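You operate a simulated robot arm through the tools that you are given. There is no shell and no other tool. Be economical: measure what you need, move in short steps, check, and stop when the job is done.

Carry out the task below with a simulated two-armed robot. There is one attempt and no reset: what you move stays moved.

Task
Take the lid off the seconds tub and lay it down on the right rollers.

The check looks at the end state, three seconds after you hand in, the way a careful person would. Anything else that was tipped, shoved, dropped, spilled or broken makes it a failure. A push-on lid holds only when it is set on centred and level and pressed home; a screw cap is set on level and turned clockwise until tight.

Robot
Two 6-joint arms with two-finger parallel grippers on one trunk, on a base that drives. Base frame: it is fixed to the floor where the robot stands at the start and does not move with it; the origin is under the middle of the robot, x ahead of it, y to its left, z up. Lengths are in cm, angles in degrees, forces in N, time in s.
The left shoulder is at the start at [6, 18.7, 89.7], the right one opposite. With the tool pointing down near the work surface each hand reaches from about 28 to 62 cm from the robot's upright axis, wherever it stands, measured 20 degrees to its own side. Payload 1.57 kg a hand.
The tool frame of a hand sits at the grasp point between the pads (the TCP): z along the fingers, y along the line on which they close. The tips reach 3 cm beyond it. Largest opening 11 cm; finger width 2.4, thickness 1.2; the body of the gripper, 4.8 by 11.2 cm, starts 7.8 cm behind the TCP.
Orientation is that of the tool frame in the base frame, as a unit quaternion [w, x, y, z]. With the fingers straight down and closing along the base's y, the tool's x points along the base's -x, its y along +y and its z along -z.

Tools
- The arms move only by the tool arm_command. It takes "left_series", "right_series" or both (then of equal length, played together; a hand with none holds still); each is a list of rows, each a list of 3 entries, a list of its own where there are three numbers: the shift along the tool's x, y, z in units of 30 mm (1.0 is 30 mm), then the turn, a rotation vector about the tool's x, y, z in units of 8 degrees (1.0 is 8 degrees), then the finger opening in cm, from 0 to 11. In form: [[[dx, dy, dz], [wx, wy, wz], grip], ...]. A call has 1 to 20 rows; each row shifts and turns the commanded pose from where the row before left it, along the tool's axes as they then stand. A call with a number of a shift or a turn outside -1 to 1 is refused whole. A row lasts 0.2 s, in which the tool goes at most 5 cm and 8.6 degrees; a call with a longer step from one row to the next is refused whole, and so is a gripper value outside its range. A pose out of reach is approached as far as the arm can. The call stops where the force on the tool passes 40 N (or 10 N more than at its start, if that is more) or the arm is blocked; 0.2 s more then pass. Each finger travels about 15.3 cm/s and halts on what it meets, pressing with about 40 N; the grip force reading is that of the motor and also rises with nothing between the fingers. The clock runs only during rows and for 0.2 s after the last one: add rows that do not move to give the fingers time. The reply holds the time, the measured pose of the TCP, the force on the tool along the base axes, the opening and the grip force, in the units named above and with some noise, with the torque about the TCP (base axes, N m) and any sound that the robot's microphone picked up, and new pictures: "show" is both (left out), scene, wrist or none (wrist: the cameras of the hands that moved).
- Cameras (640 x 400 px; columns grow to the right, rows downward): "scene" is now at [1, -3.8, 144.29]; the picture's right is [-0.47, -0.88, 0.00], its down [-0.63, 0.34, -0.70] and it looks along [0.62, -0.33, -0.72] (base axes); focal length 292 px, centre (320, 200). "left" rides on the left gripper at [7, -1.6, -14.1] in its tool frame; the picture's right is [0.23, 0.97, 0.00], its down [-0.86, 0.20, -0.48] and it looks along [-0.47, 0.11, 0.88] (tool axes); focal length 222 px, centre (320, 200). "right" rides on the right gripper at [7, 1.6, -14.1] in its tool frame; the picture's right is [-0.23, 0.97, 0.00], its down [-0.86, -0.20, -0.48] and it looks along [-0.47, -0.11, 0.88] (tool axes); focal length 222 px, centre (320, 200). There is no depth. A picture from a camera that has moved, and an enlarged one, comes with that camera's place and axes in the base frame and with its lens.
- slide_trunk(by): slides the trunk up (or, below 0, down) by that many cm; the arms and the scene camera ride with it, the base frame stays. It gives what a move gives, with no picture.
- drive_base(legs): drives the robot by 1 to 6 legs, each [ahead, left, turn to the left] in cm, cm and degrees, along the robot's own axes; the way and the turn of a leg run together, so that a leg with both is an arc; at most 150 cm and 180 degrees a leg. The arms and the cameras ride along, it lands a little off, and it stops where it bumps. It gives what a move gives, and a new picture of the scene camera.
- head_to(pan, tilt): turns the head with the scene camera to pan (to the left, within 86 degrees either way) and tilt (down, from -29 to 69), counted from straight ahead of the robot. It gives what a move gives, and a new picture of the scene camera.
- zoom(camera, box): a new picture of the part [left, top, right, bottom] of that camera's present view, enlarged. The clock stands still meanwhile.
- close_job(): hands the job in; it is judged then, once.

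Go step by step. Nothing tells you exact positions but the pictures and the camera data: compare them with the known pose of the tool, close in by small moves and look again before you grip or let go. The budget is 120 turns and 260 pictures, counting those below and the enlarged ones. Unless the task says otherwise, let go and move clear before handing in, and close with one line.

The tools are called after "Emit:" as a command line: name --argument value ..., lists and objects as JSON in quotes. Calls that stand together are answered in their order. arm_command: Moves the arms, as the interface text tells. Its arguments: {"type":"object","properties":{"left_series":{"type":"array"},"right_series":{"type":"array"},"show":{"type":"string","enum":["both","scene","wrist","none"]}},"required":[]} The other tools are called the same way: slide_trunk (by) slides the trunk up or down; drive_base (legs) drives the base; head_to (pan, tilt) turns the head that bears the scene camera; zoom (camera, box) takes an enlarged picture of a part of a camera's view; close_job () hands the job in.

At the start:

```text
time: 0.0
left_tcp_pos: [40.35, 4.01, 88.76]
left_ee_rot: [0.0, 0.0, 1.0, -0.001]
left_contact_force: [0.5, -0.6, 0.5]
left_ft_torque: [0.03, 0.0, -0.02]
left_width: 10.98
left_grasp_force: 0.2
right_tcp_pos: [35.62, -32.37, 99.15]
right_ee_rot: [0.0, 0.0, 1.0, 0.0]
right_contact_force: [0.7, 0.4, -0.8]
right_ft_torque: [-0.02, 0.0, 0.02]
right_width: 10.97
right_grasp_force: 0.1
trunk travel left (down, up): [-52.5, 46.5]
robot x, y, heading: [0.02, -0.0, 0.0]
head pan, tilt: [-28.2, 45.7]
```

scene: 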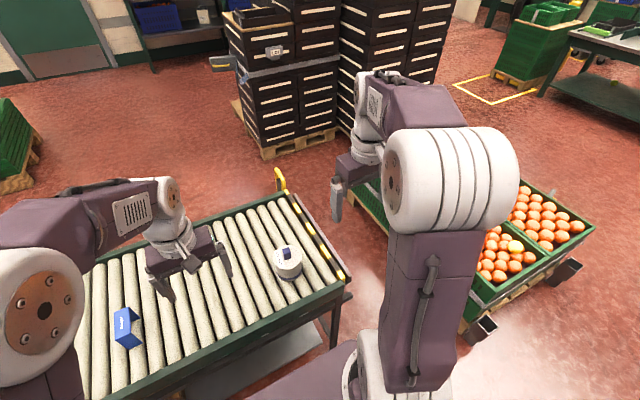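
right: 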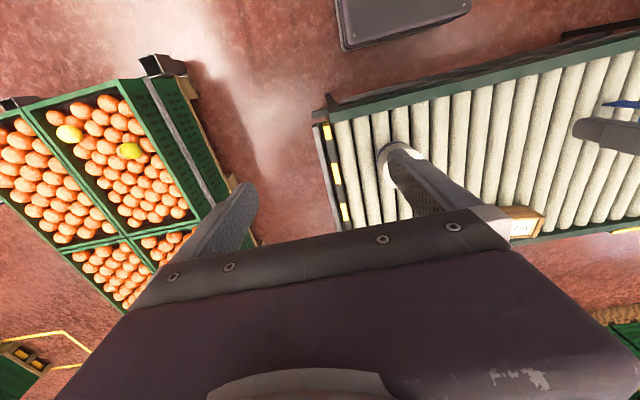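
left: 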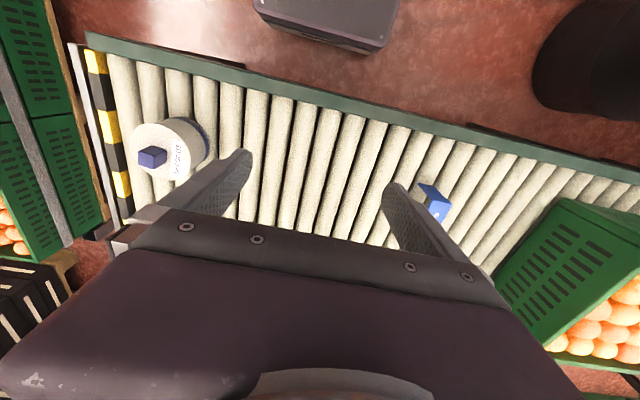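

I see a roller conveyor with a white round tub carrying a blue-knobbed lid and a blue holder. I'll enlarge these and look around for the other rollers.

Emit:
zoom --camera "left" --box '[80, 80, 280, 205]'

Emit:
zoom --camera "scene" --box '[80, 180, 360, 355]'

Emit:
head_to --pan 20 --tilt 45

```text
3.20 times, centred on (180, 142) of left
camera zoom: at [33.46, 2.38, 102.84], right [-0.23, 0.97, 0.0], down [0.86, 0.2, 0.48], along [0.47, 0.11, -0.88], focal length 711 px, centre (768, 384)
```

zoom: 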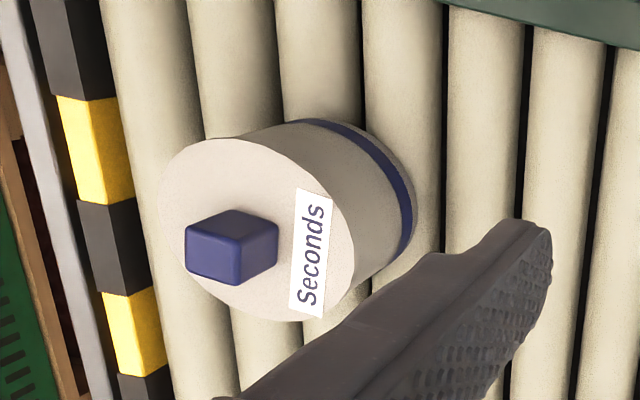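

```text
2.29 times, centred on (220, 268) of scene
camera zoom: at [1.0, -3.8, 144.29], right [-0.47, -0.88, 0.0], down [-0.63, 0.34, -0.7], along [0.62, -0.33, -0.72], focal length 667 px, centre (549, 46)
```

zoom: 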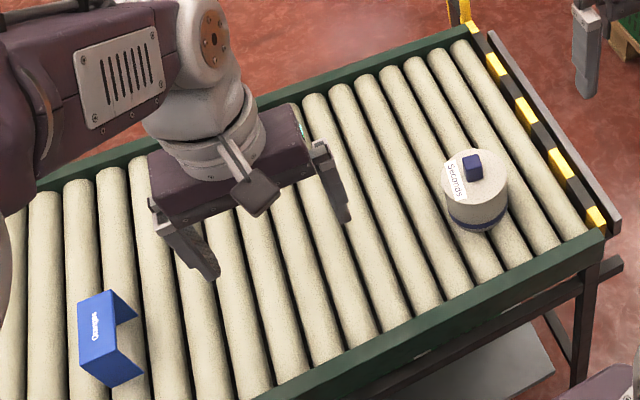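

```text
time: 1.2
left_tcp_pos: [40.4, 3.99, 88.75]
left_ee_rot: [0.0, 0.0, 1.0, 0.0]
left_contact_force: [-0.8, -0.2, -0.3]
left_ft_torque: [0.02, -0.03, 0.02]
left_width: 11.0
left_grasp_force: 0.0
right_tcp_pos: [35.67, -32.33, 99.14]
right_ee_rot: [0.001, 0.0, 1.0, 0.0]
right_contact_force: [0.3, -0.3, 0.7]
right_ft_torque: [-0.02, -0.01, -0.03]
right_width: 10.98
right_grasp_force: 0.1
trunk travel left (down, up): [-52.5, 46.5]
robot x, y, heading: [0.16, -0.14, -0.0]
head pan, tilt: [20.0, 45.0]
camera scene: at [1.52, 2.79, 144.39], right [0.34, -0.94, 0.0], down [-0.66, -0.24, -0.71], along [0.66, 0.24, -0.71], focal length 292 px, centre (320, 200)
```

scene: 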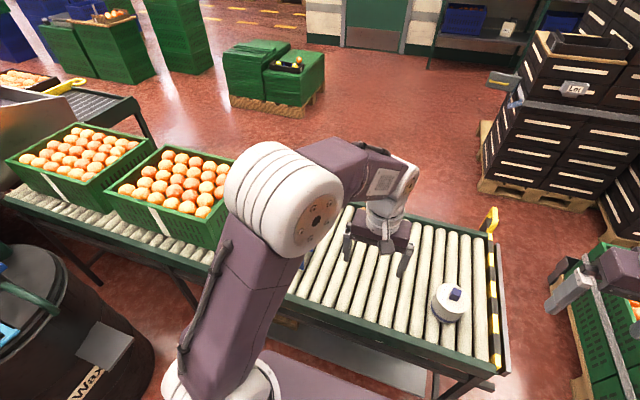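

The "Seconds" tub is at the right end. I want to read the blue sign and the tan item seen by the right wrist camera, to know what "right rollers" covers.

Emit:
zoom --camera "right" --box '[360, 80, 640, 255]'

Emit:
zoom --camera "left" --box '[360, 140, 520, 240]'

Emit:
head_to --pan 0 --tilt 62

```text
2.29 times, centred on (500, 168) of right
camera zoom: at [28.56, -30.72, 113.21], right [0.23, 0.97, 0.0], down [0.86, -0.2, 0.48], along [0.47, -0.11, -0.88], focal length 508 px, centre (-91, 274)
```

zoom: 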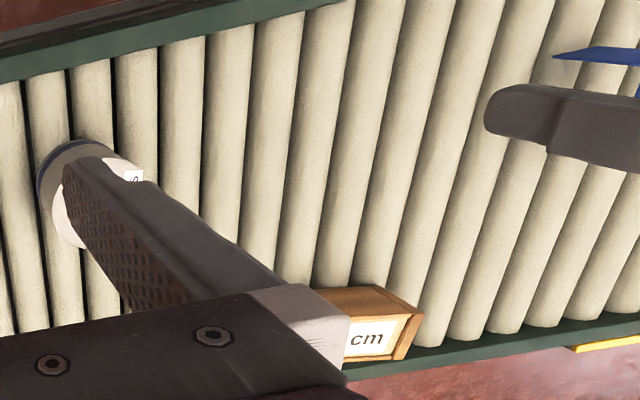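

```text
4.00 times, centred on (440, 190) of left
camera zoom: at [33.46, 2.38, 102.84], right [-0.23, 0.97, 0.0], down [0.86, 0.2, 0.48], along [0.47, 0.11, -0.88], focal length 888 px, centre (-160, 240)
```

zoom: 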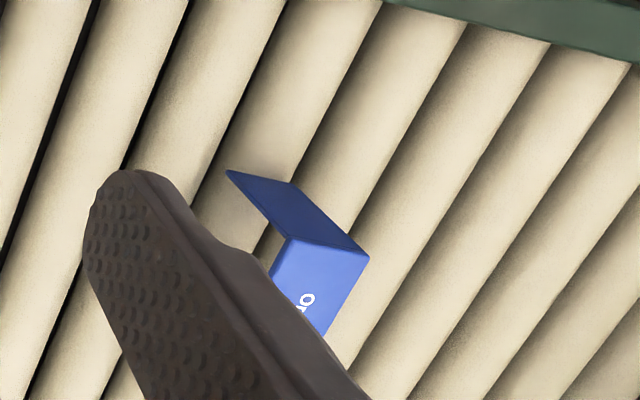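

```text
time: 2.0
left_tcp_pos: [40.43, 4.04, 88.67]
left_ee_rot: [0.0, 0.0, 1.0, -0.001]
left_contact_force: [-0.1, -0.4, -0.3]
left_ft_torque: [0.01, -0.03, -0.03]
left_width: 10.99
left_grasp_force: 0.2
right_tcp_pos: [35.62, -32.21, 98.93]
right_ee_rot: [0.0, 0.001, 1.0, 0.0]
right_contact_force: [0.1, 0.1, -0.3]
right_ft_torque: [0.03, 0.02, 0.05]
right_width: 11.01
right_grasp_force: 0.1
trunk travel left (down, up): [-52.5, 46.5]
robot x, y, heading: [0.36, 0.27, 0.1]
head pan, tilt: [0.0, 62.0]
camera scene: at [0.32, 0.02, 142.22], right [0.0, -1.0, 0.0], down [-0.88, 0.0, -0.47], along [0.47, 0.0, -0.88], focal length 292 px, centre (320, 200)
```

scene: 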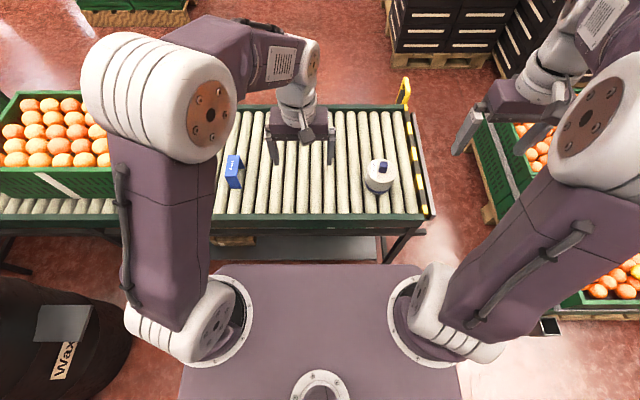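

Emit:
zoom --camera "scene" --box '[200, 80, 440, 230]'

Emit:
arm_command --left_series '[[[0.5, 1, -1], [0, 0, 0], 11], [[1, 1, -1], [0, 0, 0], 11], [[1, 1, -1], [0, 0, 0], 11], [[1, 1, -1], [0, 0, 0], 11], [[1, 0, 0], [0, 0, 0], 11]]'

```text
2.67 times, centred on (320, 155) of scene
camera zoom: at [0.32, 0.02, 142.22], right [0.0, -1.0, 0.0], down [-0.88, 0.0, -0.47], along [0.47, 0.0, -0.88], focal length 778 px, centre (320, 320)
```

zoom: 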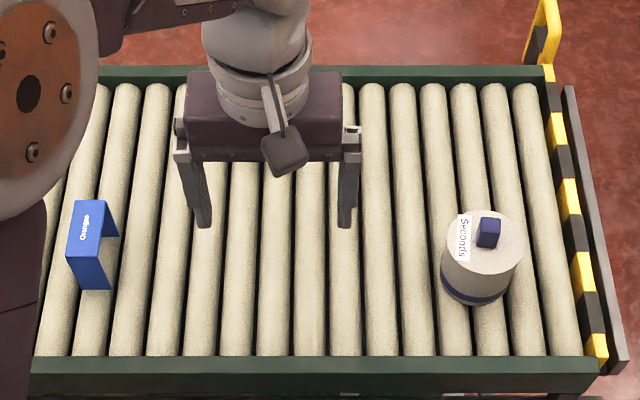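

```text
refused: row 2 steps farther than a row can; nothing moved
```

Emit:
arm_command --left_series '[[[0.5, 0.9, -0.9], [0, 0, 0], 11], [[0.9, 0.9, -0.9], [0, 0, 0], 11], [[0.9, 0.9, -0.9], [0, 0, 0], 11], [[0.5, 0.9, -0.9], [0, 0, 0], 11]]'

```text
time: 3.0
left_tcp_pos: [32.17, 15.26, 99.54]
left_ee_rot: [0.0, -0.001, 1.0, -0.001]
left_contact_force: [-0.1, 0.6, 0.0]
left_ft_torque: [-0.05, -0.01, -0.03]
left_width: 11.02
left_grasp_force: 0.0
right_tcp_pos: [35.49, -32.38, 99.1]
right_ee_rot: [0.0, 0.0, 1.0, 0.0]
right_contact_force: [-0.2, -0.2, -0.2]
right_ft_torque: [-0.05, -0.02, -0.01]
right_width: 10.99
right_grasp_force: 0.1
trunk travel left (down, up): [-52.5, 46.5]
robot x, y, heading: [0.17, -0.14, 0.0]
head pan, tilt: [0.0, 62.0]
camera scene: at [0.23, 0.08, 142.21], right [0.0, -1.0, 0.0], down [-0.88, 0.0, -0.47], along [0.47, 0.0, -0.88], focal length 292 px, centre (320, 200)
camera left: at [25.17, 13.47, 113.67], right [-0.23, 0.97, 0.0], down [0.86, 0.2, 0.48], along [0.47, 0.11, -0.88], focal length 222 px, centre (320, 200)
```

scene: 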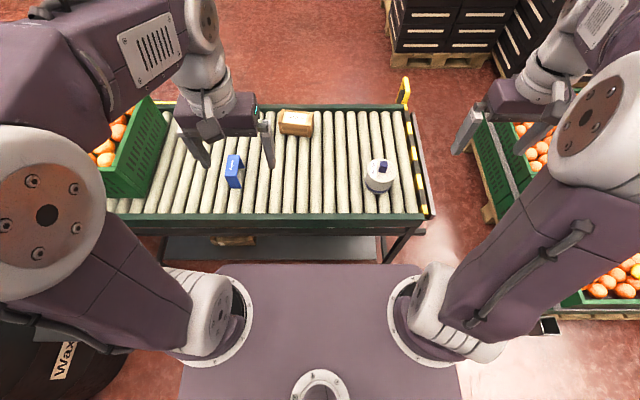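
left: 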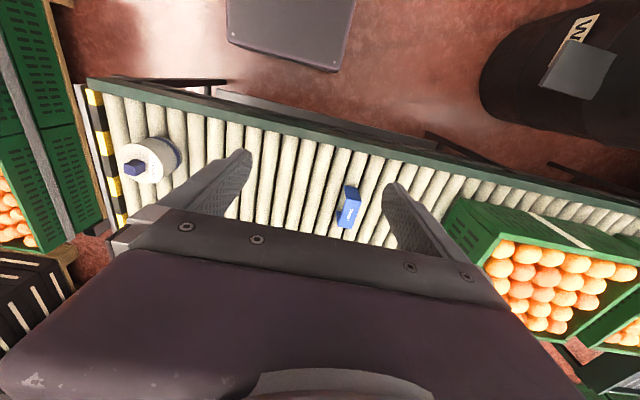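

The lid knob comes out near (47.7, -18, 73.5). I'll bring the right hand above it for a close look.

Emit:
arm_command --right_series '[[[-0.67, 0.8, 0.5], [0, 0, 0], 11], [[-0.67, 0.8, 0.5], [0, 0, 0], 11], [[-0.67, 0.8, 0.5], [0, 0, 0], 11], [[-0.67, 0.8, 0.5], [0, 0, 0], 11], [[-0.67, 0.8, 0.5], [0, 0, 0], 11], [[-0.67, 0.8, 0.5], [0, 0, 0], 11], [[0, 0, 0], [0, 0, 0], 7]]'

Emit:
zoom --camera "right" --box '[220, 100, 460, 250]'

Emit:
zoom --camera "scene" --box '[270, 80, 430, 180]'

```text
time: 4.6
left_tcp_pos: [32.14, 14.94, 99.52]
left_ee_rot: [0.0, -0.001, 1.0, 0.001]
left_contact_force: [0.0, 0.2, -0.1]
left_ft_torque: [0.01, -0.02, 0.02]
left_width: 11.03
left_grasp_force: 0.0
right_tcp_pos: [47.72, -17.83, 90.04]
right_ee_rot: [0.001, 0.0, 1.0, 0.0]
right_contact_force: [-0.4, -0.5, -0.2]
right_ft_torque: [-0.01, -0.04, 0.02]
right_width: 6.99
right_grasp_force: 0.0
trunk travel left (down, up): [-52.5, 46.5]
robot x, y, heading: [0.16, 0.04, -0.1]
head pan, tilt: [0.0, 62.0]
camera scene: at [0.24, -0.02, 142.21], right [0.0, -1.0, 0.0], down [-0.88, 0.0, -0.47], along [0.47, 0.0, -0.88], focal length 292 px, centre (320, 200)
camera right: at [40.63, -16.27, 104.19], right [0.23, 0.97, 0.0], down [0.85, -0.2, 0.48], along [0.47, -0.11, -0.88], focal length 222 px, centre (320, 200)
```

scene: 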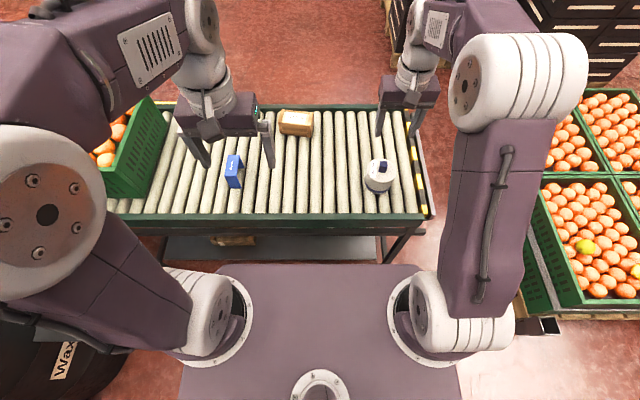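
right: 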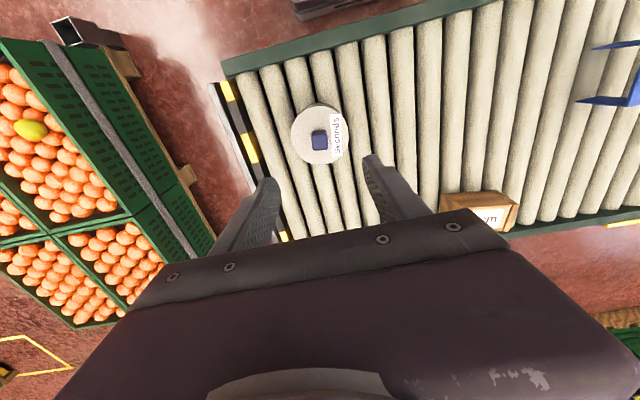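

```text
2.67 times, centred on (340, 175) of right
camera zoom: at [40.63, -16.27, 104.19], right [0.23, 0.97, 0.0], down [0.85, -0.2, 0.48], along [0.47, -0.11, -0.88], focal length 592 px, centre (267, 267)
```

zoom: 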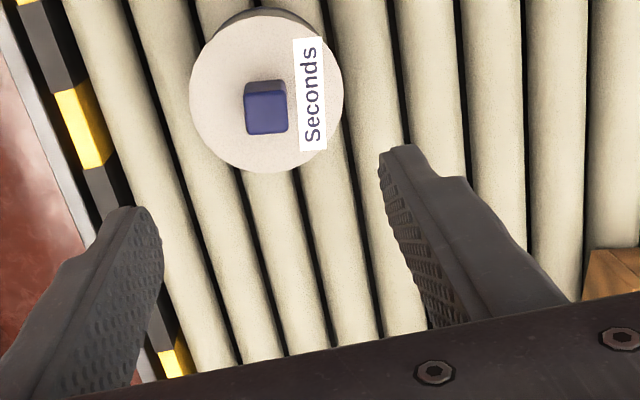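

```text
4.00 times, centred on (350, 130) of scene
camera zoom: at [0.24, -0.02, 142.21], right [0.0, -1.0, 0.0], down [-0.88, 0.0, -0.47], along [0.47, 0.0, -0.88], focal length 1167 px, centre (200, 480)
```

zoom: 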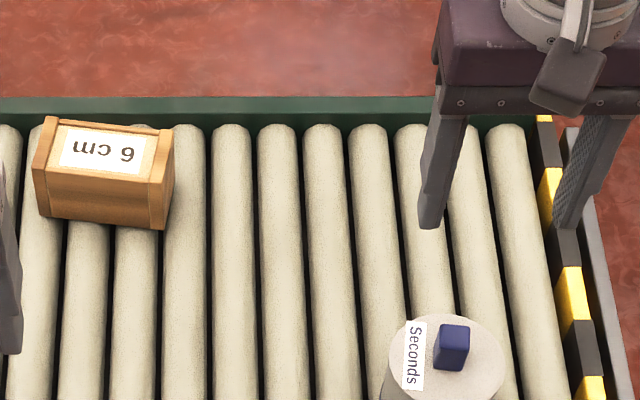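

The knob is about 2 cm square, at (48.1, -18.0), top near z 74 and turned about 9.5° clockwise. I'll align with it and descend to just above, then look again.

Emit:
arm_command --right_series '[[[-0.13, -0.06, 0], [0, 0, 0], 6], [[0, 0, 0.7], [0, 0, 0.6], 6], [[0, 0, 0.9], [0, 0, 0.59], 6], [[0, 0, 0.9], [0, 0, 0], 6], [[0, 0, 0.5], [0, 0, 0], 6], [[0, 0, 0], [0, 0, 0], 6]]'

Emit:
zoom --camera "right" --box '[240, 120, 400, 220]'

Emit:
zoom --camera "scene" --box '[330, 130, 430, 220]'

```text
time: 6.0
left_tcp_pos: [32.18, 14.98, 99.55]
left_ee_rot: [0.0, 0.0, 1.0, -0.001]
left_contact_force: [0.3, 0.1, 0.3]
left_ft_torque: [0.01, 0.0, -0.01]
left_width: 10.98
left_grasp_force: 0.0
right_tcp_pos: [47.91, -18.09, 80.98]
right_ee_rot: [0.0, 0.083, 0.997, 0.001]
right_contact_force: [0.3, -0.2, 0.5]
right_ft_torque: [0.0, 0.0, -0.04]
right_width: 5.99
right_grasp_force: 0.0
trunk travel left (down, up): [-52.5, 46.5]
robot x, y, heading: [0.09, 0.3, 0.0]
head pan, tilt: [0.0, 62.0]
camera scene: at [0.29, 0.02, 142.21], right [0.0, -1.0, 0.0], down [-0.88, 0.0, -0.47], along [0.47, 0.0, -0.88], focal length 292 px, centre (320, 200)
camera right: at [41.25, -15.34, 95.14], right [0.39, 0.92, 0.0], down [0.81, -0.34, 0.48], along [0.44, -0.18, -0.88], focal length 222 px, centre (320, 200)
```

scene: 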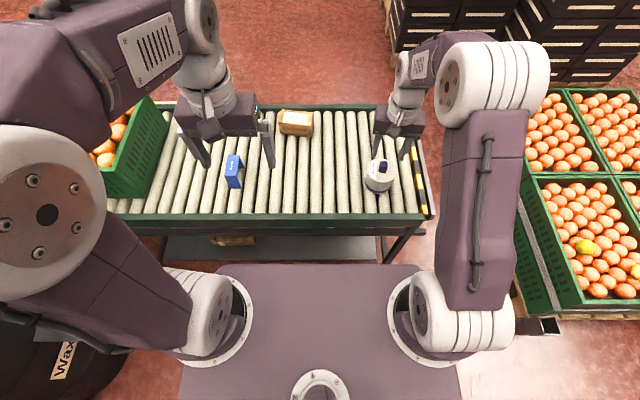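
right: 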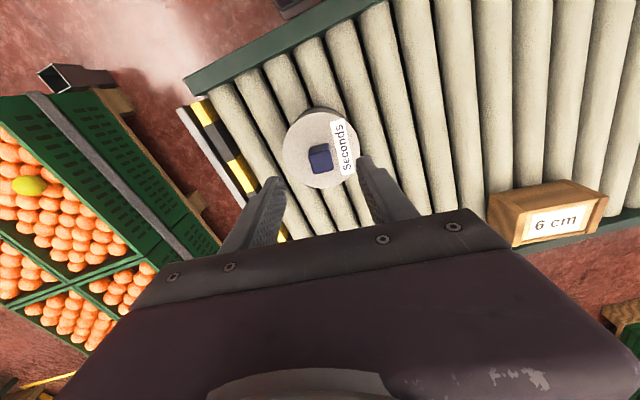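

```text
4.00 times, centred on (320, 170) of right
camera zoom: at [41.25, -15.34, 95.14], right [0.39, 0.92, 0.0], down [0.81, -0.34, 0.48], along [0.44, -0.18, -0.88], focal length 888 px, centre (320, 320)
```

zoom: 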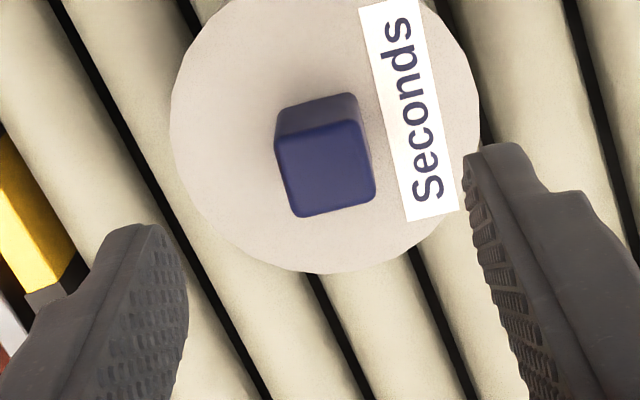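

```text
4.44 times, centred on (380, 175) of scene
camera zoom: at [0.29, 0.02, 142.21], right [0.0, -1.0, 0.0], down [-0.88, 0.0, -0.47], along [0.47, 0.0, -0.88], focal length 1297 px, centre (53, 311)
```

zoom: 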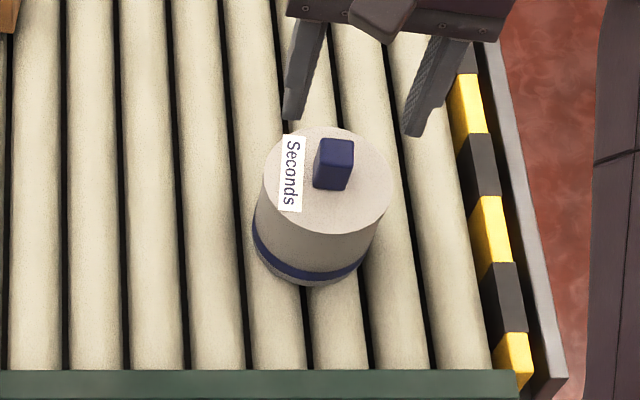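

The fingers straddle the knob squarely; knob top is about z 74.2 and lid top about 71.1. I'll descend so the tips stop just above the lid, then check.

Emit:
arm_command --right_series '[[[0, 0.03, 0.7], [0, 0, 0], 6], [[0, 0, 0.7], [0, 0, 0], 6], [[0, 0, 0.5], [0, 0, 0], 6], [[0, 0, 0.2], [0, 0, 0], 6]]' --show "none"

Emit:
zoom --camera "right" --box '[240, 120, 400, 220]'

Emit:
zoom --camera "scene" --box '[330, 130, 430, 220]'

```text
time: 7.0
left_tcp_pos: [32.15, 15.0, 99.48]
left_ee_rot: [0.0, 0.0, 1.0, -0.001]
left_contact_force: [0.1, -1.0, 1.1]
left_ft_torque: [-0.01, 0.01, -0.05]
left_width: 11.03
left_grasp_force: 0.0
right_tcp_pos: [48.02, -18.13, 74.69]
right_ee_rot: [0.0, 0.082, 0.997, 0.001]
right_contact_force: [1.4, 0.6, 0.1]
right_ft_torque: [0.03, 0.01, 0.0]
right_width: 6.02
right_grasp_force: 0.0
trunk travel left (down, up): [-52.5, 46.5]
robot x, y, heading: [0.19, 0.11, 0.1]
head pan, tilt: [0.0, 62.0]
```

```text
4.00 times, centred on (320, 170) of right
camera zoom: at [41.43, -15.29, 88.88], right [0.39, 0.92, 0.0], down [0.81, -0.34, 0.48], along [0.44, -0.18, -0.88], focal length 888 px, centre (320, 320)
```

zoom: 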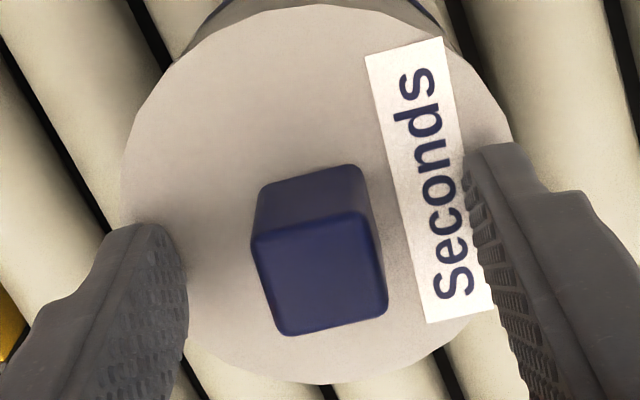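

```text
4.44 times, centred on (380, 175) of scene
camera zoom: at [0.32, 0.02, 142.21], right [0.0, -1.0, 0.0], down [-0.88, 0.0, -0.47], along [0.47, 0.0, -0.88], focal length 1297 px, centre (53, 311)
```

zoom: 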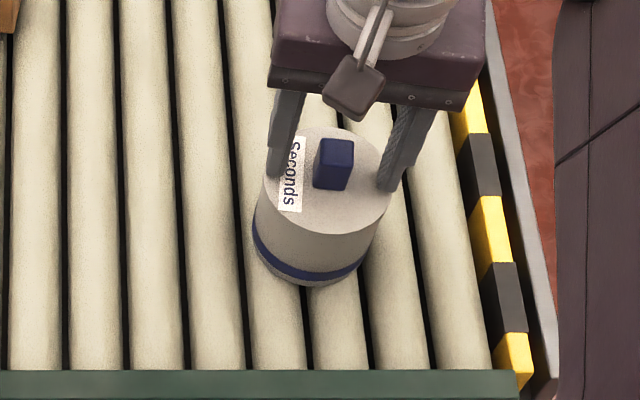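

Emit:
arm_command --right_series '[[[0, 0.04, 0], [0, 0, 0], 4], [[0, 0, 0], [0, 0, 0], 2.8], [[0, 0, 0], [0, 0, 0], 2.3], [[0, 0, 0], [0, 0, 0], 2.0], [[0, 0, 0], [0, 0, 0], 1.5], [[0, 0, 0], [0, 0, 0], 1.0], [[0, 0, 0], [0, 0, 0], 1.0]]' --show "none"

Emit:
zoom --camera "right" --box '[240, 120, 400, 220]'

```text
time: 8.6
left_tcp_pos: [32.19, 14.98, 99.43]
left_ee_rot: [0.0, 0.0, 1.0, 0.0]
left_contact_force: [-0.4, 0.2, 0.6]
left_ft_torque: [0.02, 0.0, 0.03]
left_width: 10.96
left_grasp_force: 0.0
right_tcp_pos: [48.01, -17.94, 74.8]
right_ee_rot: [0.0, 0.083, 0.997, 0.0]
right_contact_force: [0.6, -0.5, -1.1]
right_ft_torque: [0.0, -0.02, -0.02]
right_width: 2.08
right_grasp_force: 34.0
trunk travel left (down, up): [-52.5, 46.5]
robot x, y, heading: [0.1, 0.13, 0.2]
head pan, tilt: [0.0, 62.0]
```

```text
4.00 times, centred on (320, 170) of right
camera zoom: at [41.49, -15.17, 88.89], right [0.39, 0.92, 0.0], down [0.81, -0.34, 0.48], along [0.44, -0.18, -0.88], focal length 888 px, centre (320, 320)
```

zoom: 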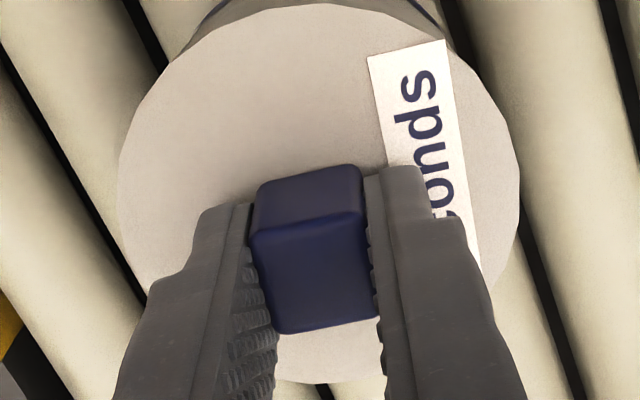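

The knob is gripped at 2.1 cm. Now a gentle short pull straight up, watching the force and whether the tub follows.

Emit:
arm_command --right_series '[[[0, 0, -0.05], [0, 0, 0], 1.0], [[0, 0, -0.05], [0, 0, 0], 1.0], [[0, 0, -0.1], [0, 0, 0], 1.0], [[0, 0, -0.1], [0, 0, 0], 1.0]]' --show "none"

Emit:
zoom --camera "scene" --box '[330, 130, 430, 220]'

```text
time: 9.6
left_tcp_pos: [32.27, 15.04, 99.55]
left_ee_rot: [0.001, 0.0, 1.0, -0.002]
left_contact_force: [0.0, -0.2, -0.3]
left_ft_torque: [0.0, 0.02, -0.02]
left_width: 10.99
left_grasp_force: 0.1
right_tcp_pos: [48.05, -18.01, 75.65]
right_ee_rot: [0.0, 0.083, 0.997, -0.001]
right_contact_force: [0.1, 0.4, -0.2]
right_ft_torque: [0.0, 0.03, 0.03]
right_width: 2.17
right_grasp_force: 0.2
trunk travel left (down, up): [-52.5, 46.5]
robot x, y, heading: [-0.06, 0.29, 0.1]
head pan, tilt: [0.0, 62.0]
heard: snap
```

```text
4.44 times, centred on (380, 175) of scene
camera zoom: at [0.31, 0.02, 142.21], right [0.0, -1.0, 0.0], down [-0.88, 0.0, -0.47], along [0.47, 0.0, -0.88], focal length 1297 px, centre (53, 311)
```

zoom: 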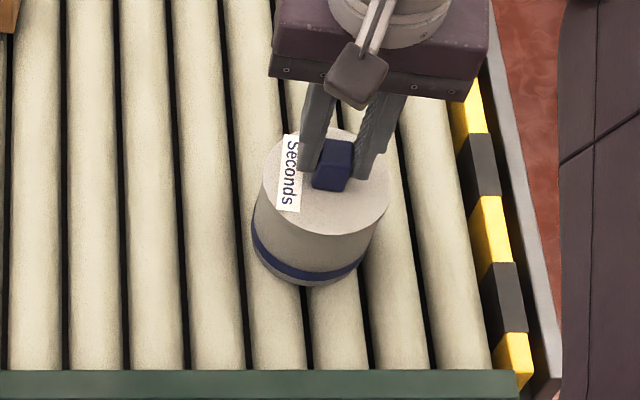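

A snap was heard and the grip force reads zero. I'll look close before anything else.

Emit:
zoom --camera "right" --box '[220, 90, 420, 220]'

Emit:
zoom --camera "scene" --box '[355, 145, 405, 195]'

```text
3.08 times, centred on (320, 155) of right
camera zoom: at [41.45, -15.21, 89.81], right [0.39, 0.92, 0.0], down [0.81, -0.34, 0.48], along [0.44, -0.18, -0.88], focal length 684 px, centre (320, 338)
```

zoom: 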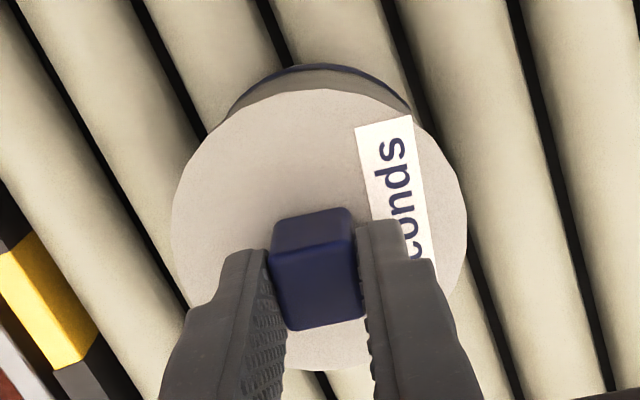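

```text
8.00 times, centred on (380, 170) of scene
camera zoom: at [0.31, 0.02, 142.21], right [0.0, -1.0, 0.0], down [-0.88, 0.0, -0.47], along [0.47, 0.0, -0.88], focal length 2334 px, centre (-160, 440)
```

zoom: 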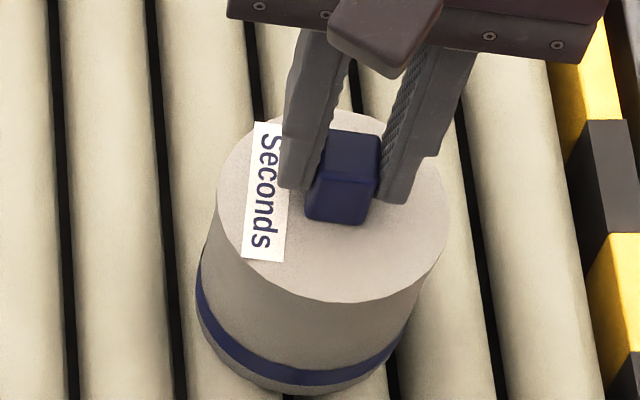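

The lid has not risen; the fingers slid up the knob and the gripper isn't pressing. I'll test the gripper: open slightly, then close again in place.

Emit:
arm_command --right_series '[[[0, 0, 0], [0, 0, 0], 3], [[0, 0, 0], [0, 0, 0], 3], [[0, 0, 0], [0, 0, 0], 3]]' --show "none"

Emit:
zoom --camera "right" --box '[220, 90, 420, 220]'

```text
time: 10.4
left_tcp_pos: [32.19, 15.09, 99.5]
left_ee_rot: [0.001, 0.0, 1.0, 0.0]
left_contact_force: [-0.3, 0.3, 0.2]
left_ft_torque: [-0.05, 0.0, 0.0]
left_width: 10.99
left_grasp_force: 0.1
right_tcp_pos: [48.05, -17.95, 75.67]
right_ee_rot: [0.0, 0.084, 0.997, 0.0]
right_contact_force: [0.6, -0.4, -0.6]
right_ft_torque: [-0.03, 0.0, 0.02]
right_width: 3.0
right_grasp_force: 0.1
trunk travel left (down, up): [-52.5, 46.5]
robot x, y, heading: [-0.26, -0.44, -0.2]
head pan, tilt: [0.0, 62.0]
```

```text
3.08 times, centred on (320, 155) of right
camera zoom: at [41.45, -15.21, 89.81], right [0.39, 0.92, 0.0], down [0.81, -0.34, 0.48], along [0.44, -0.18, -0.88], focal length 684 px, centre (320, 338)
```

zoom: 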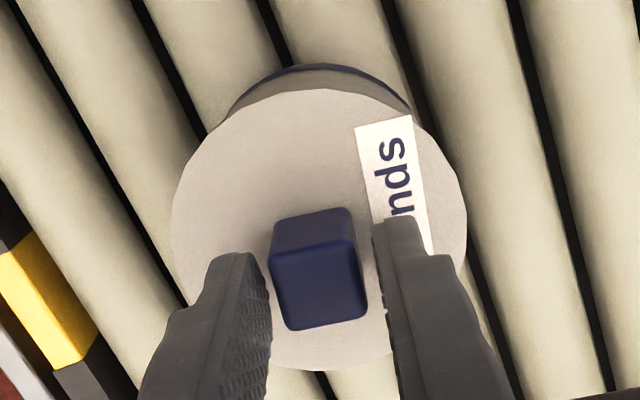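

The gripper responds. I'll go down again a bit deeper and re-close, checking the force.

Emit:
arm_command --right_series '[[[0, 0, 0.2], [0, 0, 0], 3], [[0, 0, 0.2], [0, 0, 0], 3], [[0, 0, 0], [0, 0, 0], 2.2], [[0, 0, 0], [0, 0, 0], 1.5], [[0, 0, 0], [0, 0, 0], 1.0], [[0, 0, 0], [0, 0, 0], 0.5], [[0, 0, 0], [0, 0, 0], 0.5]]' --show "none"

Emit:
zoom --camera "scene" --box '[355, 145, 405, 195]'

```text
time: 12.0
left_tcp_pos: [32.04, 15.12, 99.5]
left_ee_rot: [0.0, 0.0, 1.0, -0.001]
left_contact_force: [-0.1, 0.7, -0.5]
left_ft_torque: [0.01, 0.02, -0.01]
left_width: 11.0
left_grasp_force: 0.0
right_tcp_pos: [48.01, -17.87, 74.5]
right_ee_rot: [0.001, 0.082, 0.997, -0.001]
right_contact_force: [1.2, 0.7, 16.1]
right_ft_torque: [-0.01, -0.04, -0.05]
right_width: 2.09
right_grasp_force: 34.5
trunk travel left (down, up): [-52.5, 46.5]
robot x, y, heading: [-0.29, 0.12, 0.0]
head pan, tilt: [0.0, 62.0]
heard: snap
```

```text
8.00 times, centred on (380, 170) of scene
camera zoom: at [0.13, 0.1, 142.22], right [0.0, -1.0, 0.0], down [-0.88, 0.0, -0.47], along [0.47, 0.0, -0.88], focal length 2334 px, centre (-160, 440)
```

zoom: 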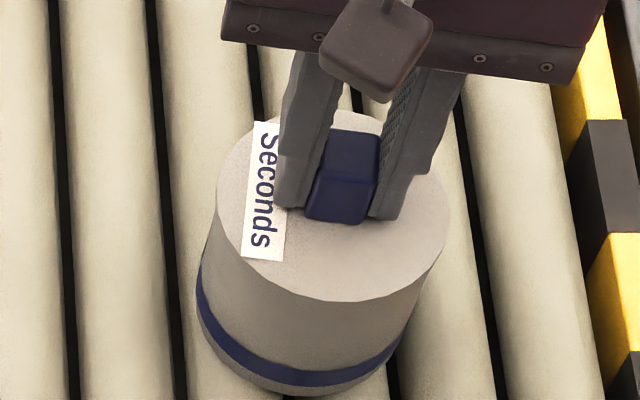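

The second snap means the lid was loosened by the first pull and my descent (16 N) pressed it home again. I now have a deeper grip, so I'll pull again in small steps.

Emit:
arm_command --right_series '[[[0, 0, -0.05], [0, 0, 0], 0.0], [[0, 0, -0.05], [0, 0, 0], 0.0], [[0, 0, -0.05], [0, 0, 0], 0.0]]' --show "none"

Emit:
zoom --camera "scene" --box '[355, 145, 405, 195]'

```text
time: 12.8
left_tcp_pos: [32.25, 15.13, 99.55]
left_ee_rot: [0.0, 0.0, 1.0, -0.001]
left_contact_force: [-0.4, -0.7, 0.6]
left_ft_torque: [0.0, 0.01, -0.02]
left_width: 11.0
left_grasp_force: 0.1
right_tcp_pos: [48.07, -17.92, 74.91]
right_ee_rot: [-0.001, 0.083, 0.997, 0.0]
right_contact_force: [-0.4, 0.0, -0.5]
right_ft_torque: [-0.02, -0.01, 0.03]
right_width: 2.08
right_grasp_force: 34.1
trunk travel left (down, up): [-52.5, 46.5]
robot x, y, heading: [-0.06, 0.22, -0.1]
head pan, tilt: [0.0, 62.0]
heard: snap
```

```text
8.00 times, centred on (380, 170) of scene
camera zoom: at [0.3, 0.02, 142.2], right [0.0, -1.0, 0.0], down [-0.88, 0.0, -0.47], along [0.47, 0.0, -0.88], focal length 2334 px, centre (-160, 440)
```

zoom: 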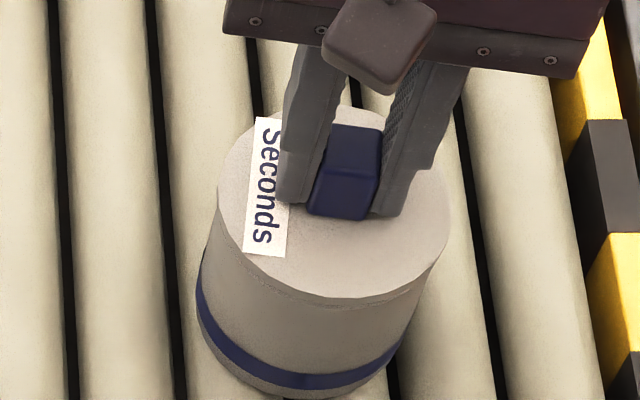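

The lid came loose and has lifted a little in the grip. Continuing slowly upward.

Emit:
arm_command --right_series '[[[0, 0, -0.1], [0, 0, 0], 0.0], [[0, 0, -0.1], [0, 0, 0], 0.0], [[0, 0, -0.2], [0, 0, 0], 0.0], [[0, 0, -0.2], [0, 0, 0], 0.0]]' --show "none"

Emit:
zoom --camera "scene" --box '[345, 135, 415, 205]'

```text
time: 13.8
left_tcp_pos: [32.32, 14.98, 99.67]
left_ee_rot: [0.0, 0.0, 1.0, -0.001]
left_contact_force: [-0.8, 0.1, -0.4]
left_ft_torque: [0.01, -0.01, 0.01]
left_width: 11.0
left_grasp_force: 0.0
right_tcp_pos: [48.17, -18.05, 76.63]
right_ee_rot: [0.0, 0.082, 0.997, 0.0]
right_contact_force: [-0.2, 0.2, -0.9]
right_ft_torque: [0.0, 0.0, -0.01]
right_width: 2.09
right_grasp_force: 34.2
trunk travel left (down, up): [-52.5, 46.5]
robot x, y, heading: [0.32, -0.12, -0.1]
head pan, tilt: [0.0, 62.0]
```

```text
5.71 times, centred on (380, 170) of scene
camera zoom: at [0.31, 0.02, 142.21], right [0.0, -1.0, 0.0], down [-0.88, 0.0, -0.47], along [0.47, 0.0, -0.88], focal length 1667 px, centre (-23, 371)
```

zoom: 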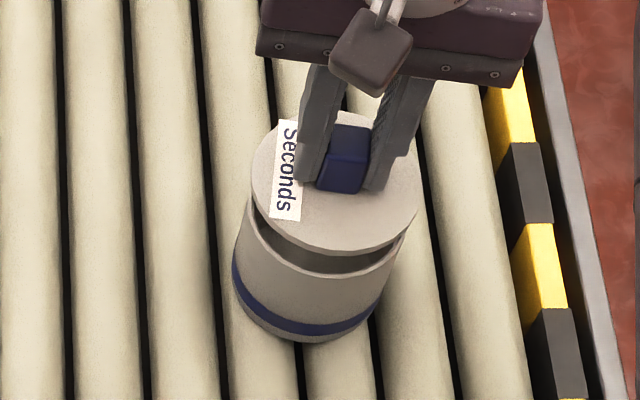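

The lid is free and the tub stayed put. I'll raise it and carry it left and back to a clear patch of rollers near (56, -9), then look.

Emit:
arm_command --right_series '[[[0, 0, -0.5], [0, 0, 0], 0.0], [[0, 0, -0.5], [0, 0, 0], 0.0], [[0, 0, -0.5], [0, 0, 0], 0.0], [[-0.2, 0.34, 0], [0, 0, 0], 0.0], [[-0.45, 0.7, 0], [0, 0, 0], 0.0], [[-0.45, 0.7, 0], [0, 0, 0], 0.0], [[-0.45, 0.7, 0], [0, 0, 0], 0.0], [[-0.38, 0.6, 0], [0, 0, 0], 0.0], [[-0.2, 0.36, 0], [0, 0, 0], 0.0], [[0, 0, 0], [0, 0, 0], 0.0]]'

Emit:
zoom --camera "scene" --box '[300, 90, 420, 210]'

```text
time: 16.0
left_tcp_pos: [32.29, 15.08, 99.44]
left_ee_rot: [0.0, -0.001, 1.0, 0.0]
left_contact_force: [-0.2, -0.4, -0.7]
left_ft_torque: [0.02, 0.02, 0.02]
left_width: 11.03
left_grasp_force: 0.0
right_tcp_pos: [55.95, -8.92, 81.07]
right_ee_rot: [0.0, 0.084, 0.996, 0.0]
right_contact_force: [-0.6, -0.1, -0.5]
right_ft_torque: [0.01, -0.02, -0.02]
right_width: 2.09
right_grasp_force: 34.5
trunk travel left (down, up): [-52.5, 46.5]
robot x, y, heading: [-0.32, 0.28, -0.1]
head pan, tilt: [0.0, 62.0]
camera scene: at [0.3, 0.01, 142.21], right [0.0, -1.0, 0.0], down [-0.88, 0.0, -0.47], along [0.47, 0.0, -0.88], focal length 292 px, centre (320, 200)
camera right: at [49.34, -6.13, 95.29], right [0.39, 0.92, 0.0], down [0.81, -0.34, 0.48], along [0.44, -0.18, -0.88], focal length 222 px, centre (320, 200)
```

scene: 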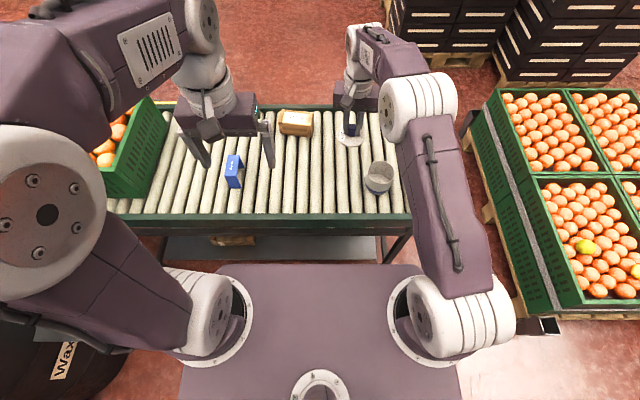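
right: 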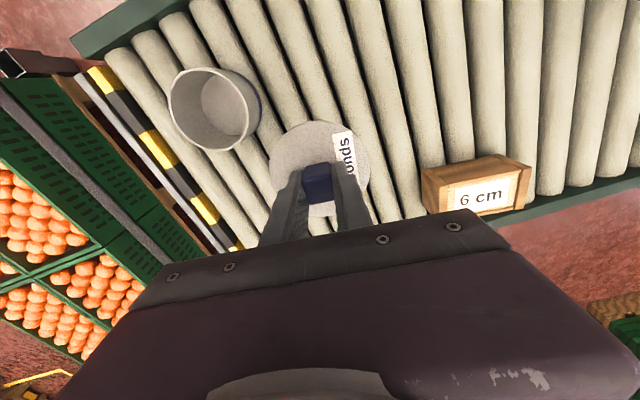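

```text
3.33 times, centred on (360, 150) of scene
camera zoom: at [0.3, 0.01, 142.21], right [0.0, -1.0, 0.0], down [-0.88, 0.0, -0.47], along [0.47, 0.0, -0.88], focal length 972 px, centre (187, 367)
```

zoom: 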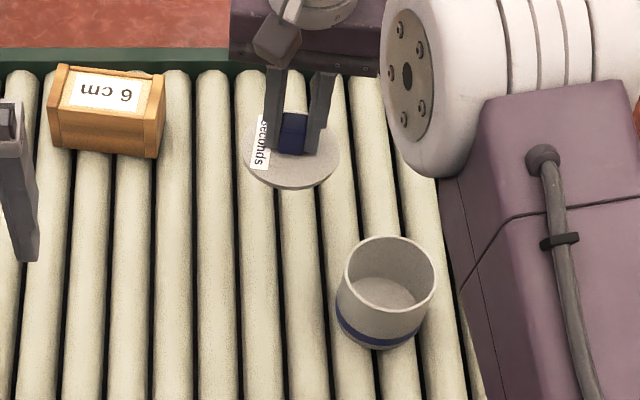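

The held lid hangs level above a gap midway between two rollers (crests near y -6.7 and -10.9), clear of the box and tub. I'll lower it most of the way.

Emit:
arm_command --right_series '[[[0, 0, 0.6], [0, 0, 0], 0.0], [[0, 0, 0.8], [0, 0, 0], 0.0], [[0, 0, 0.8], [0, 0, 0], 0.0], [[0, 0, 0.6], [0, 0, 0], 0.0], [[0, 0, 0.2], [0, 0, 0], 0.0], [[0, 0, 0], [0, 0, 0], 0.0]]' --show "none"

Emit:
zoom --camera "scene" --box '[310, 100, 410, 200]'

Emit:
zoom --camera "right" --box '[160, 50, 440, 225]'

```text
time: 17.4
left_tcp_pos: [32.09, 15.05, 99.53]
left_ee_rot: [-0.001, 0.0, 1.0, 0.0]
left_contact_force: [0.1, 0.7, 0.5]
left_ft_torque: [0.0, 0.02, 0.01]
left_width: 11.02
left_grasp_force: 0.2
right_tcp_pos: [55.96, -8.86, 72.31]
right_ee_rot: [0.0, 0.083, 0.997, 0.0]
right_contact_force: [-0.1, -0.1, 0.3]
right_ft_torque: [0.01, 0.0, 0.02]
right_width: 2.09
right_grasp_force: 34.3
trunk travel left (down, up): [-52.5, 46.5]
robot x, y, heading: [0.32, -0.21, 0.0]
head pan, tilt: [0.0, 62.0]
```

```text
4.00 times, centred on (360, 150) of scene
camera zoom: at [0.32, 0.02, 142.21], right [0.0, -1.0, 0.0], down [-0.88, 0.0, -0.47], along [0.47, 0.0, -0.88], focal length 1167 px, centre (160, 400)
```

zoom: 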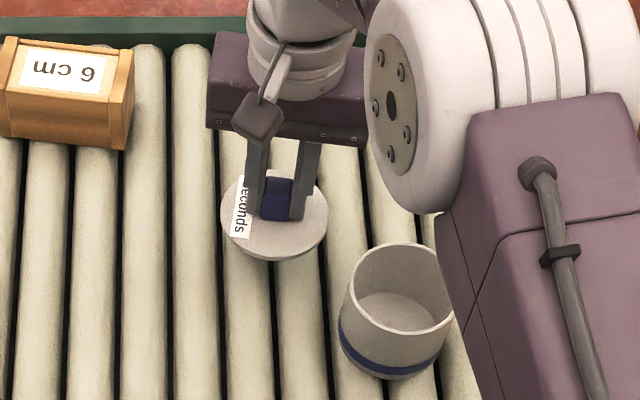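

```text
2.29 times, centred on (300, 138) of right
camera zoom: at [49.43, -6.16, 86.39], right [0.39, 0.92, 0.0], down [0.81, -0.34, 0.48], along [0.44, -0.18, -0.88], focal length 508 px, centre (366, 343)
```

zoom: 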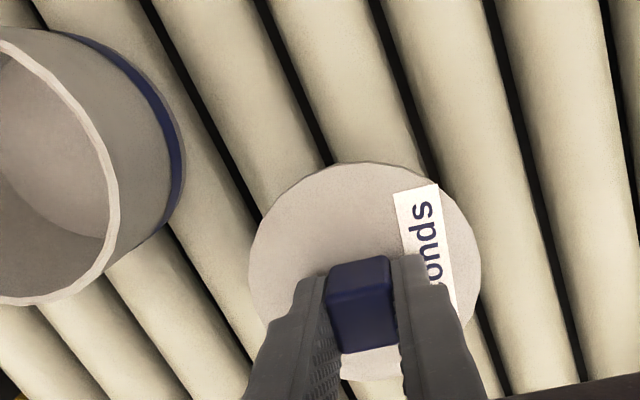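

Emit:
arm_command --right_series '[[[0, 0, 0.15], [0, 0, 0], 0.0], [[0, 0, 0.15], [0, 0, 0], 0.0], [[0, 0, 0.15], [0, 0, 0], 0.0], [[0, 0, 0.15], [0, 0, 0], 0.0], [[0, 0, 0.1], [0, 0, 0], 0.0], [[0, 0, 0.05], [0, 0, 0], 0.0]]' --show "none"

Emit:
zoom --camera "scene" --box '[330, 120, 400, 190]'

```text
time: 18.8
left_tcp_pos: [32.12, 14.96, 99.48]
left_ee_rot: [0.0, 0.0, 1.0, -0.001]
left_contact_force: [0.1, -0.3, 0.2]
left_ft_torque: [-0.01, 0.06, 0.01]
left_width: 10.99
left_grasp_force: 0.1
right_tcp_pos: [56.05, -8.88, 69.92]
right_ee_rot: [-0.001, 0.082, 0.997, 0.001]
right_contact_force: [-0.5, -0.6, 0.3]
right_ft_torque: [-0.01, -0.03, -0.03]
right_width: 2.08
right_grasp_force: 34.2
trunk travel left (down, up): [-52.5, 46.5]
robot x, y, heading: [0.01, 0.13, 0.1]
head pan, tilt: [0.0, 62.0]
```

```text
5.71 times, centred on (365, 155) of scene
camera zoom: at [0.32, 0.02, 142.21], right [0.0, -1.0, 0.0], down [-0.88, 0.0, -0.47], along [0.47, 0.0, -0.88], focal length 1667 px, centre (63, 457)
```

zoom: 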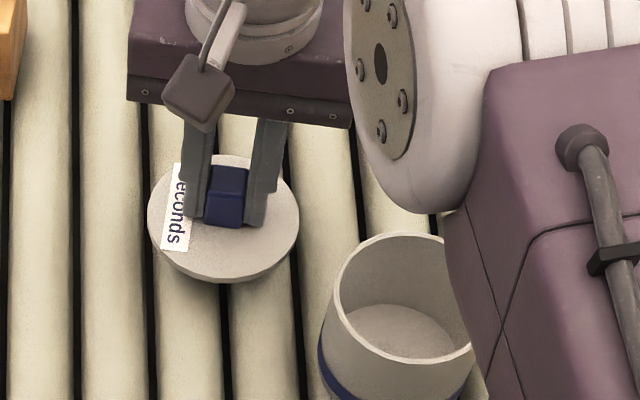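

Close to touching, no contact force yet. I'll continue in 1.5 mm steps, only a few at a time.

Emit:
arm_command --right_series '[[[0, 0, 0.06], [0, 0, 0], 0.0], [[0, 0, 0.06], [0, 0, 0], 0.0], [[0, 0, 0.05], [0, 0, 0], 0.0]]' --show "none"

```text
time: 19.6
left_tcp_pos: [32.41, 15.07, 99.4]
left_ee_rot: [0.0, 0.0, 1.0, -0.002]
left_contact_force: [0.7, -0.6, -0.9]
left_ft_torque: [-0.02, 0.01, -0.01]
left_width: 11.01
left_grasp_force: 0.0
right_tcp_pos: [56.02, -8.94, 69.5]
right_ee_rot: [0.0, 0.083, 0.997, 0.0]
right_contact_force: [-0.3, 0.4, -0.6]
right_ft_torque: [0.01, 0.01, 0.04]
right_width: 2.07
right_grasp_force: 34.0
trunk travel left (down, up): [-52.5, 46.5]
robot x, y, heading: [0.01, 0.1, 0.1]
head pan, tilt: [0.0, 62.0]
```

Emit:
arm_command --right_series '[[[0, 0, 0.05], [0, 0, 0], 0.0], [[0, 0, 0.05], [0, 0, 0], 0.0], [[0, 0, 0.05], [0, 0, 0], 0.0]]' --show "none"

```text
time: 20.4
left_tcp_pos: [32.22, 15.11, 99.46]
left_ee_rot: [-0.001, -0.001, 1.0, -0.001]
left_contact_force: [0.3, 0.2, 0.9]
left_ft_torque: [0.02, 0.02, 0.04]
left_width: 10.98
left_grasp_force: 0.1
right_tcp_pos: [56.12, -8.9, 69.01]
right_ee_rot: [0.0, 0.083, 0.997, -0.001]
right_contact_force: [0.0, 0.1, -0.8]
right_ft_torque: [0.01, -0.01, -0.01]
right_width: 2.07
right_grasp_force: 34.1
trunk travel left (down, up): [-52.5, 46.5]
robot x, y, heading: [0.01, 0.37, -0.1]
head pan, tilt: [0.0, 62.0]
```

Emit:
arm_command --right_series '[[[0, 0, 0.05], [0, 0, 0], 0.0], [[0, 0, 0.05], [0, 0, 0], 0.0]]' --show "none"

Emit:
zoom --camera "scene" --box '[335, 125, 385, 175]'

```text
time: 21.0
left_tcp_pos: [32.19, 15.01, 99.62]
left_ee_rot: [0.0, 0.0, 1.0, -0.003]
left_contact_force: [0.7, 0.8, -0.1]
left_ft_torque: [0.0, 0.01, 0.0]
left_width: 11.0
left_grasp_force: 0.1
right_tcp_pos: [55.85, -8.86, 68.69]
right_ee_rot: [0.0, 0.083, 0.997, 0.001]
right_contact_force: [-0.4, 0.1, -0.5]
right_ft_torque: [-0.01, 0.01, 0.01]
right_width: 2.08
right_grasp_force: 34.0
trunk travel left (down, up): [-52.5, 46.5]
robot x, y, heading: [-0.07, -0.37, 0.2]
head pan, tilt: [0.0, 62.0]
```

```text
8.00 times, centred on (360, 150) of scene
camera zoom: at [0.32, 0.02, 142.21], right [0.0, -1.0, 0.0], down [-0.88, 0.0, -0.47], along [0.47, 0.0, -0.88], focal length 2334 px, centre (0, 600)
```

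zoom: 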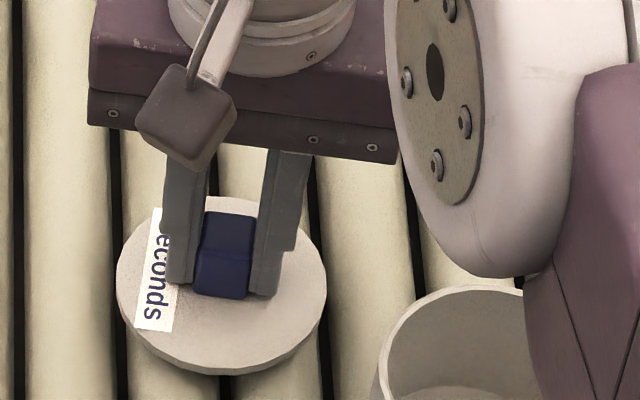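

Emit:
arm_command --right_series '[[[0, 0, 0.05], [0, 0, 0], 0.0], [[0, 0, 0.05], [0, 0, 0], 0.0]]' --show "none"

```text
time: 21.6
left_tcp_pos: [32.15, 14.99, 99.56]
left_ee_rot: [0.0, 0.0, 1.0, -0.001]
left_contact_force: [0.6, -0.5, 0.1]
left_ft_torque: [0.0, -0.01, 0.02]
left_width: 10.99
left_grasp_force: 0.1
right_tcp_pos: [56.07, -8.96, 68.39]
right_ee_rot: [0.0, 0.083, 0.997, 0.0]
right_contact_force: [-0.2, -0.9, -0.8]
right_ft_torque: [0.0, 0.01, 0.01]
right_width: 2.09
right_grasp_force: 34.2
trunk travel left (down, up): [-52.5, 46.5]
robot x, y, heading: [-0.08, 0.19, 0.0]
head pan, tilt: [0.0, 62.0]
```

Emit:
arm_command --right_series '[[[0, 0, 0.05], [0, 0, 0], 0.0], [[0, 0, 0.05], [0, 0, 0], 0.0]]' --show "none"

```text
time: 22.2
left_tcp_pos: [32.25, 15.03, 99.57]
left_ee_rot: [0.0, 0.0, 1.0, -0.001]
left_contact_force: [0.5, -0.1, 0.1]
left_ft_torque: [-0.04, 0.0, -0.01]
left_width: 11.02
left_grasp_force: 0.1
right_tcp_pos: [56.13, -8.97, 68.09]
right_ee_rot: [-0.001, 0.082, 0.997, 0.0]
right_contact_force: [0.1, 0.1, -0.6]
right_ft_torque: [-0.01, 0.01, 0.0]
right_width: 2.07
right_grasp_force: 34.4
trunk travel left (down, up): [-52.5, 46.5]
robot x, y, heading: [0.34, 0.47, -0.0]
head pan, tilt: [0.0, 62.0]
```

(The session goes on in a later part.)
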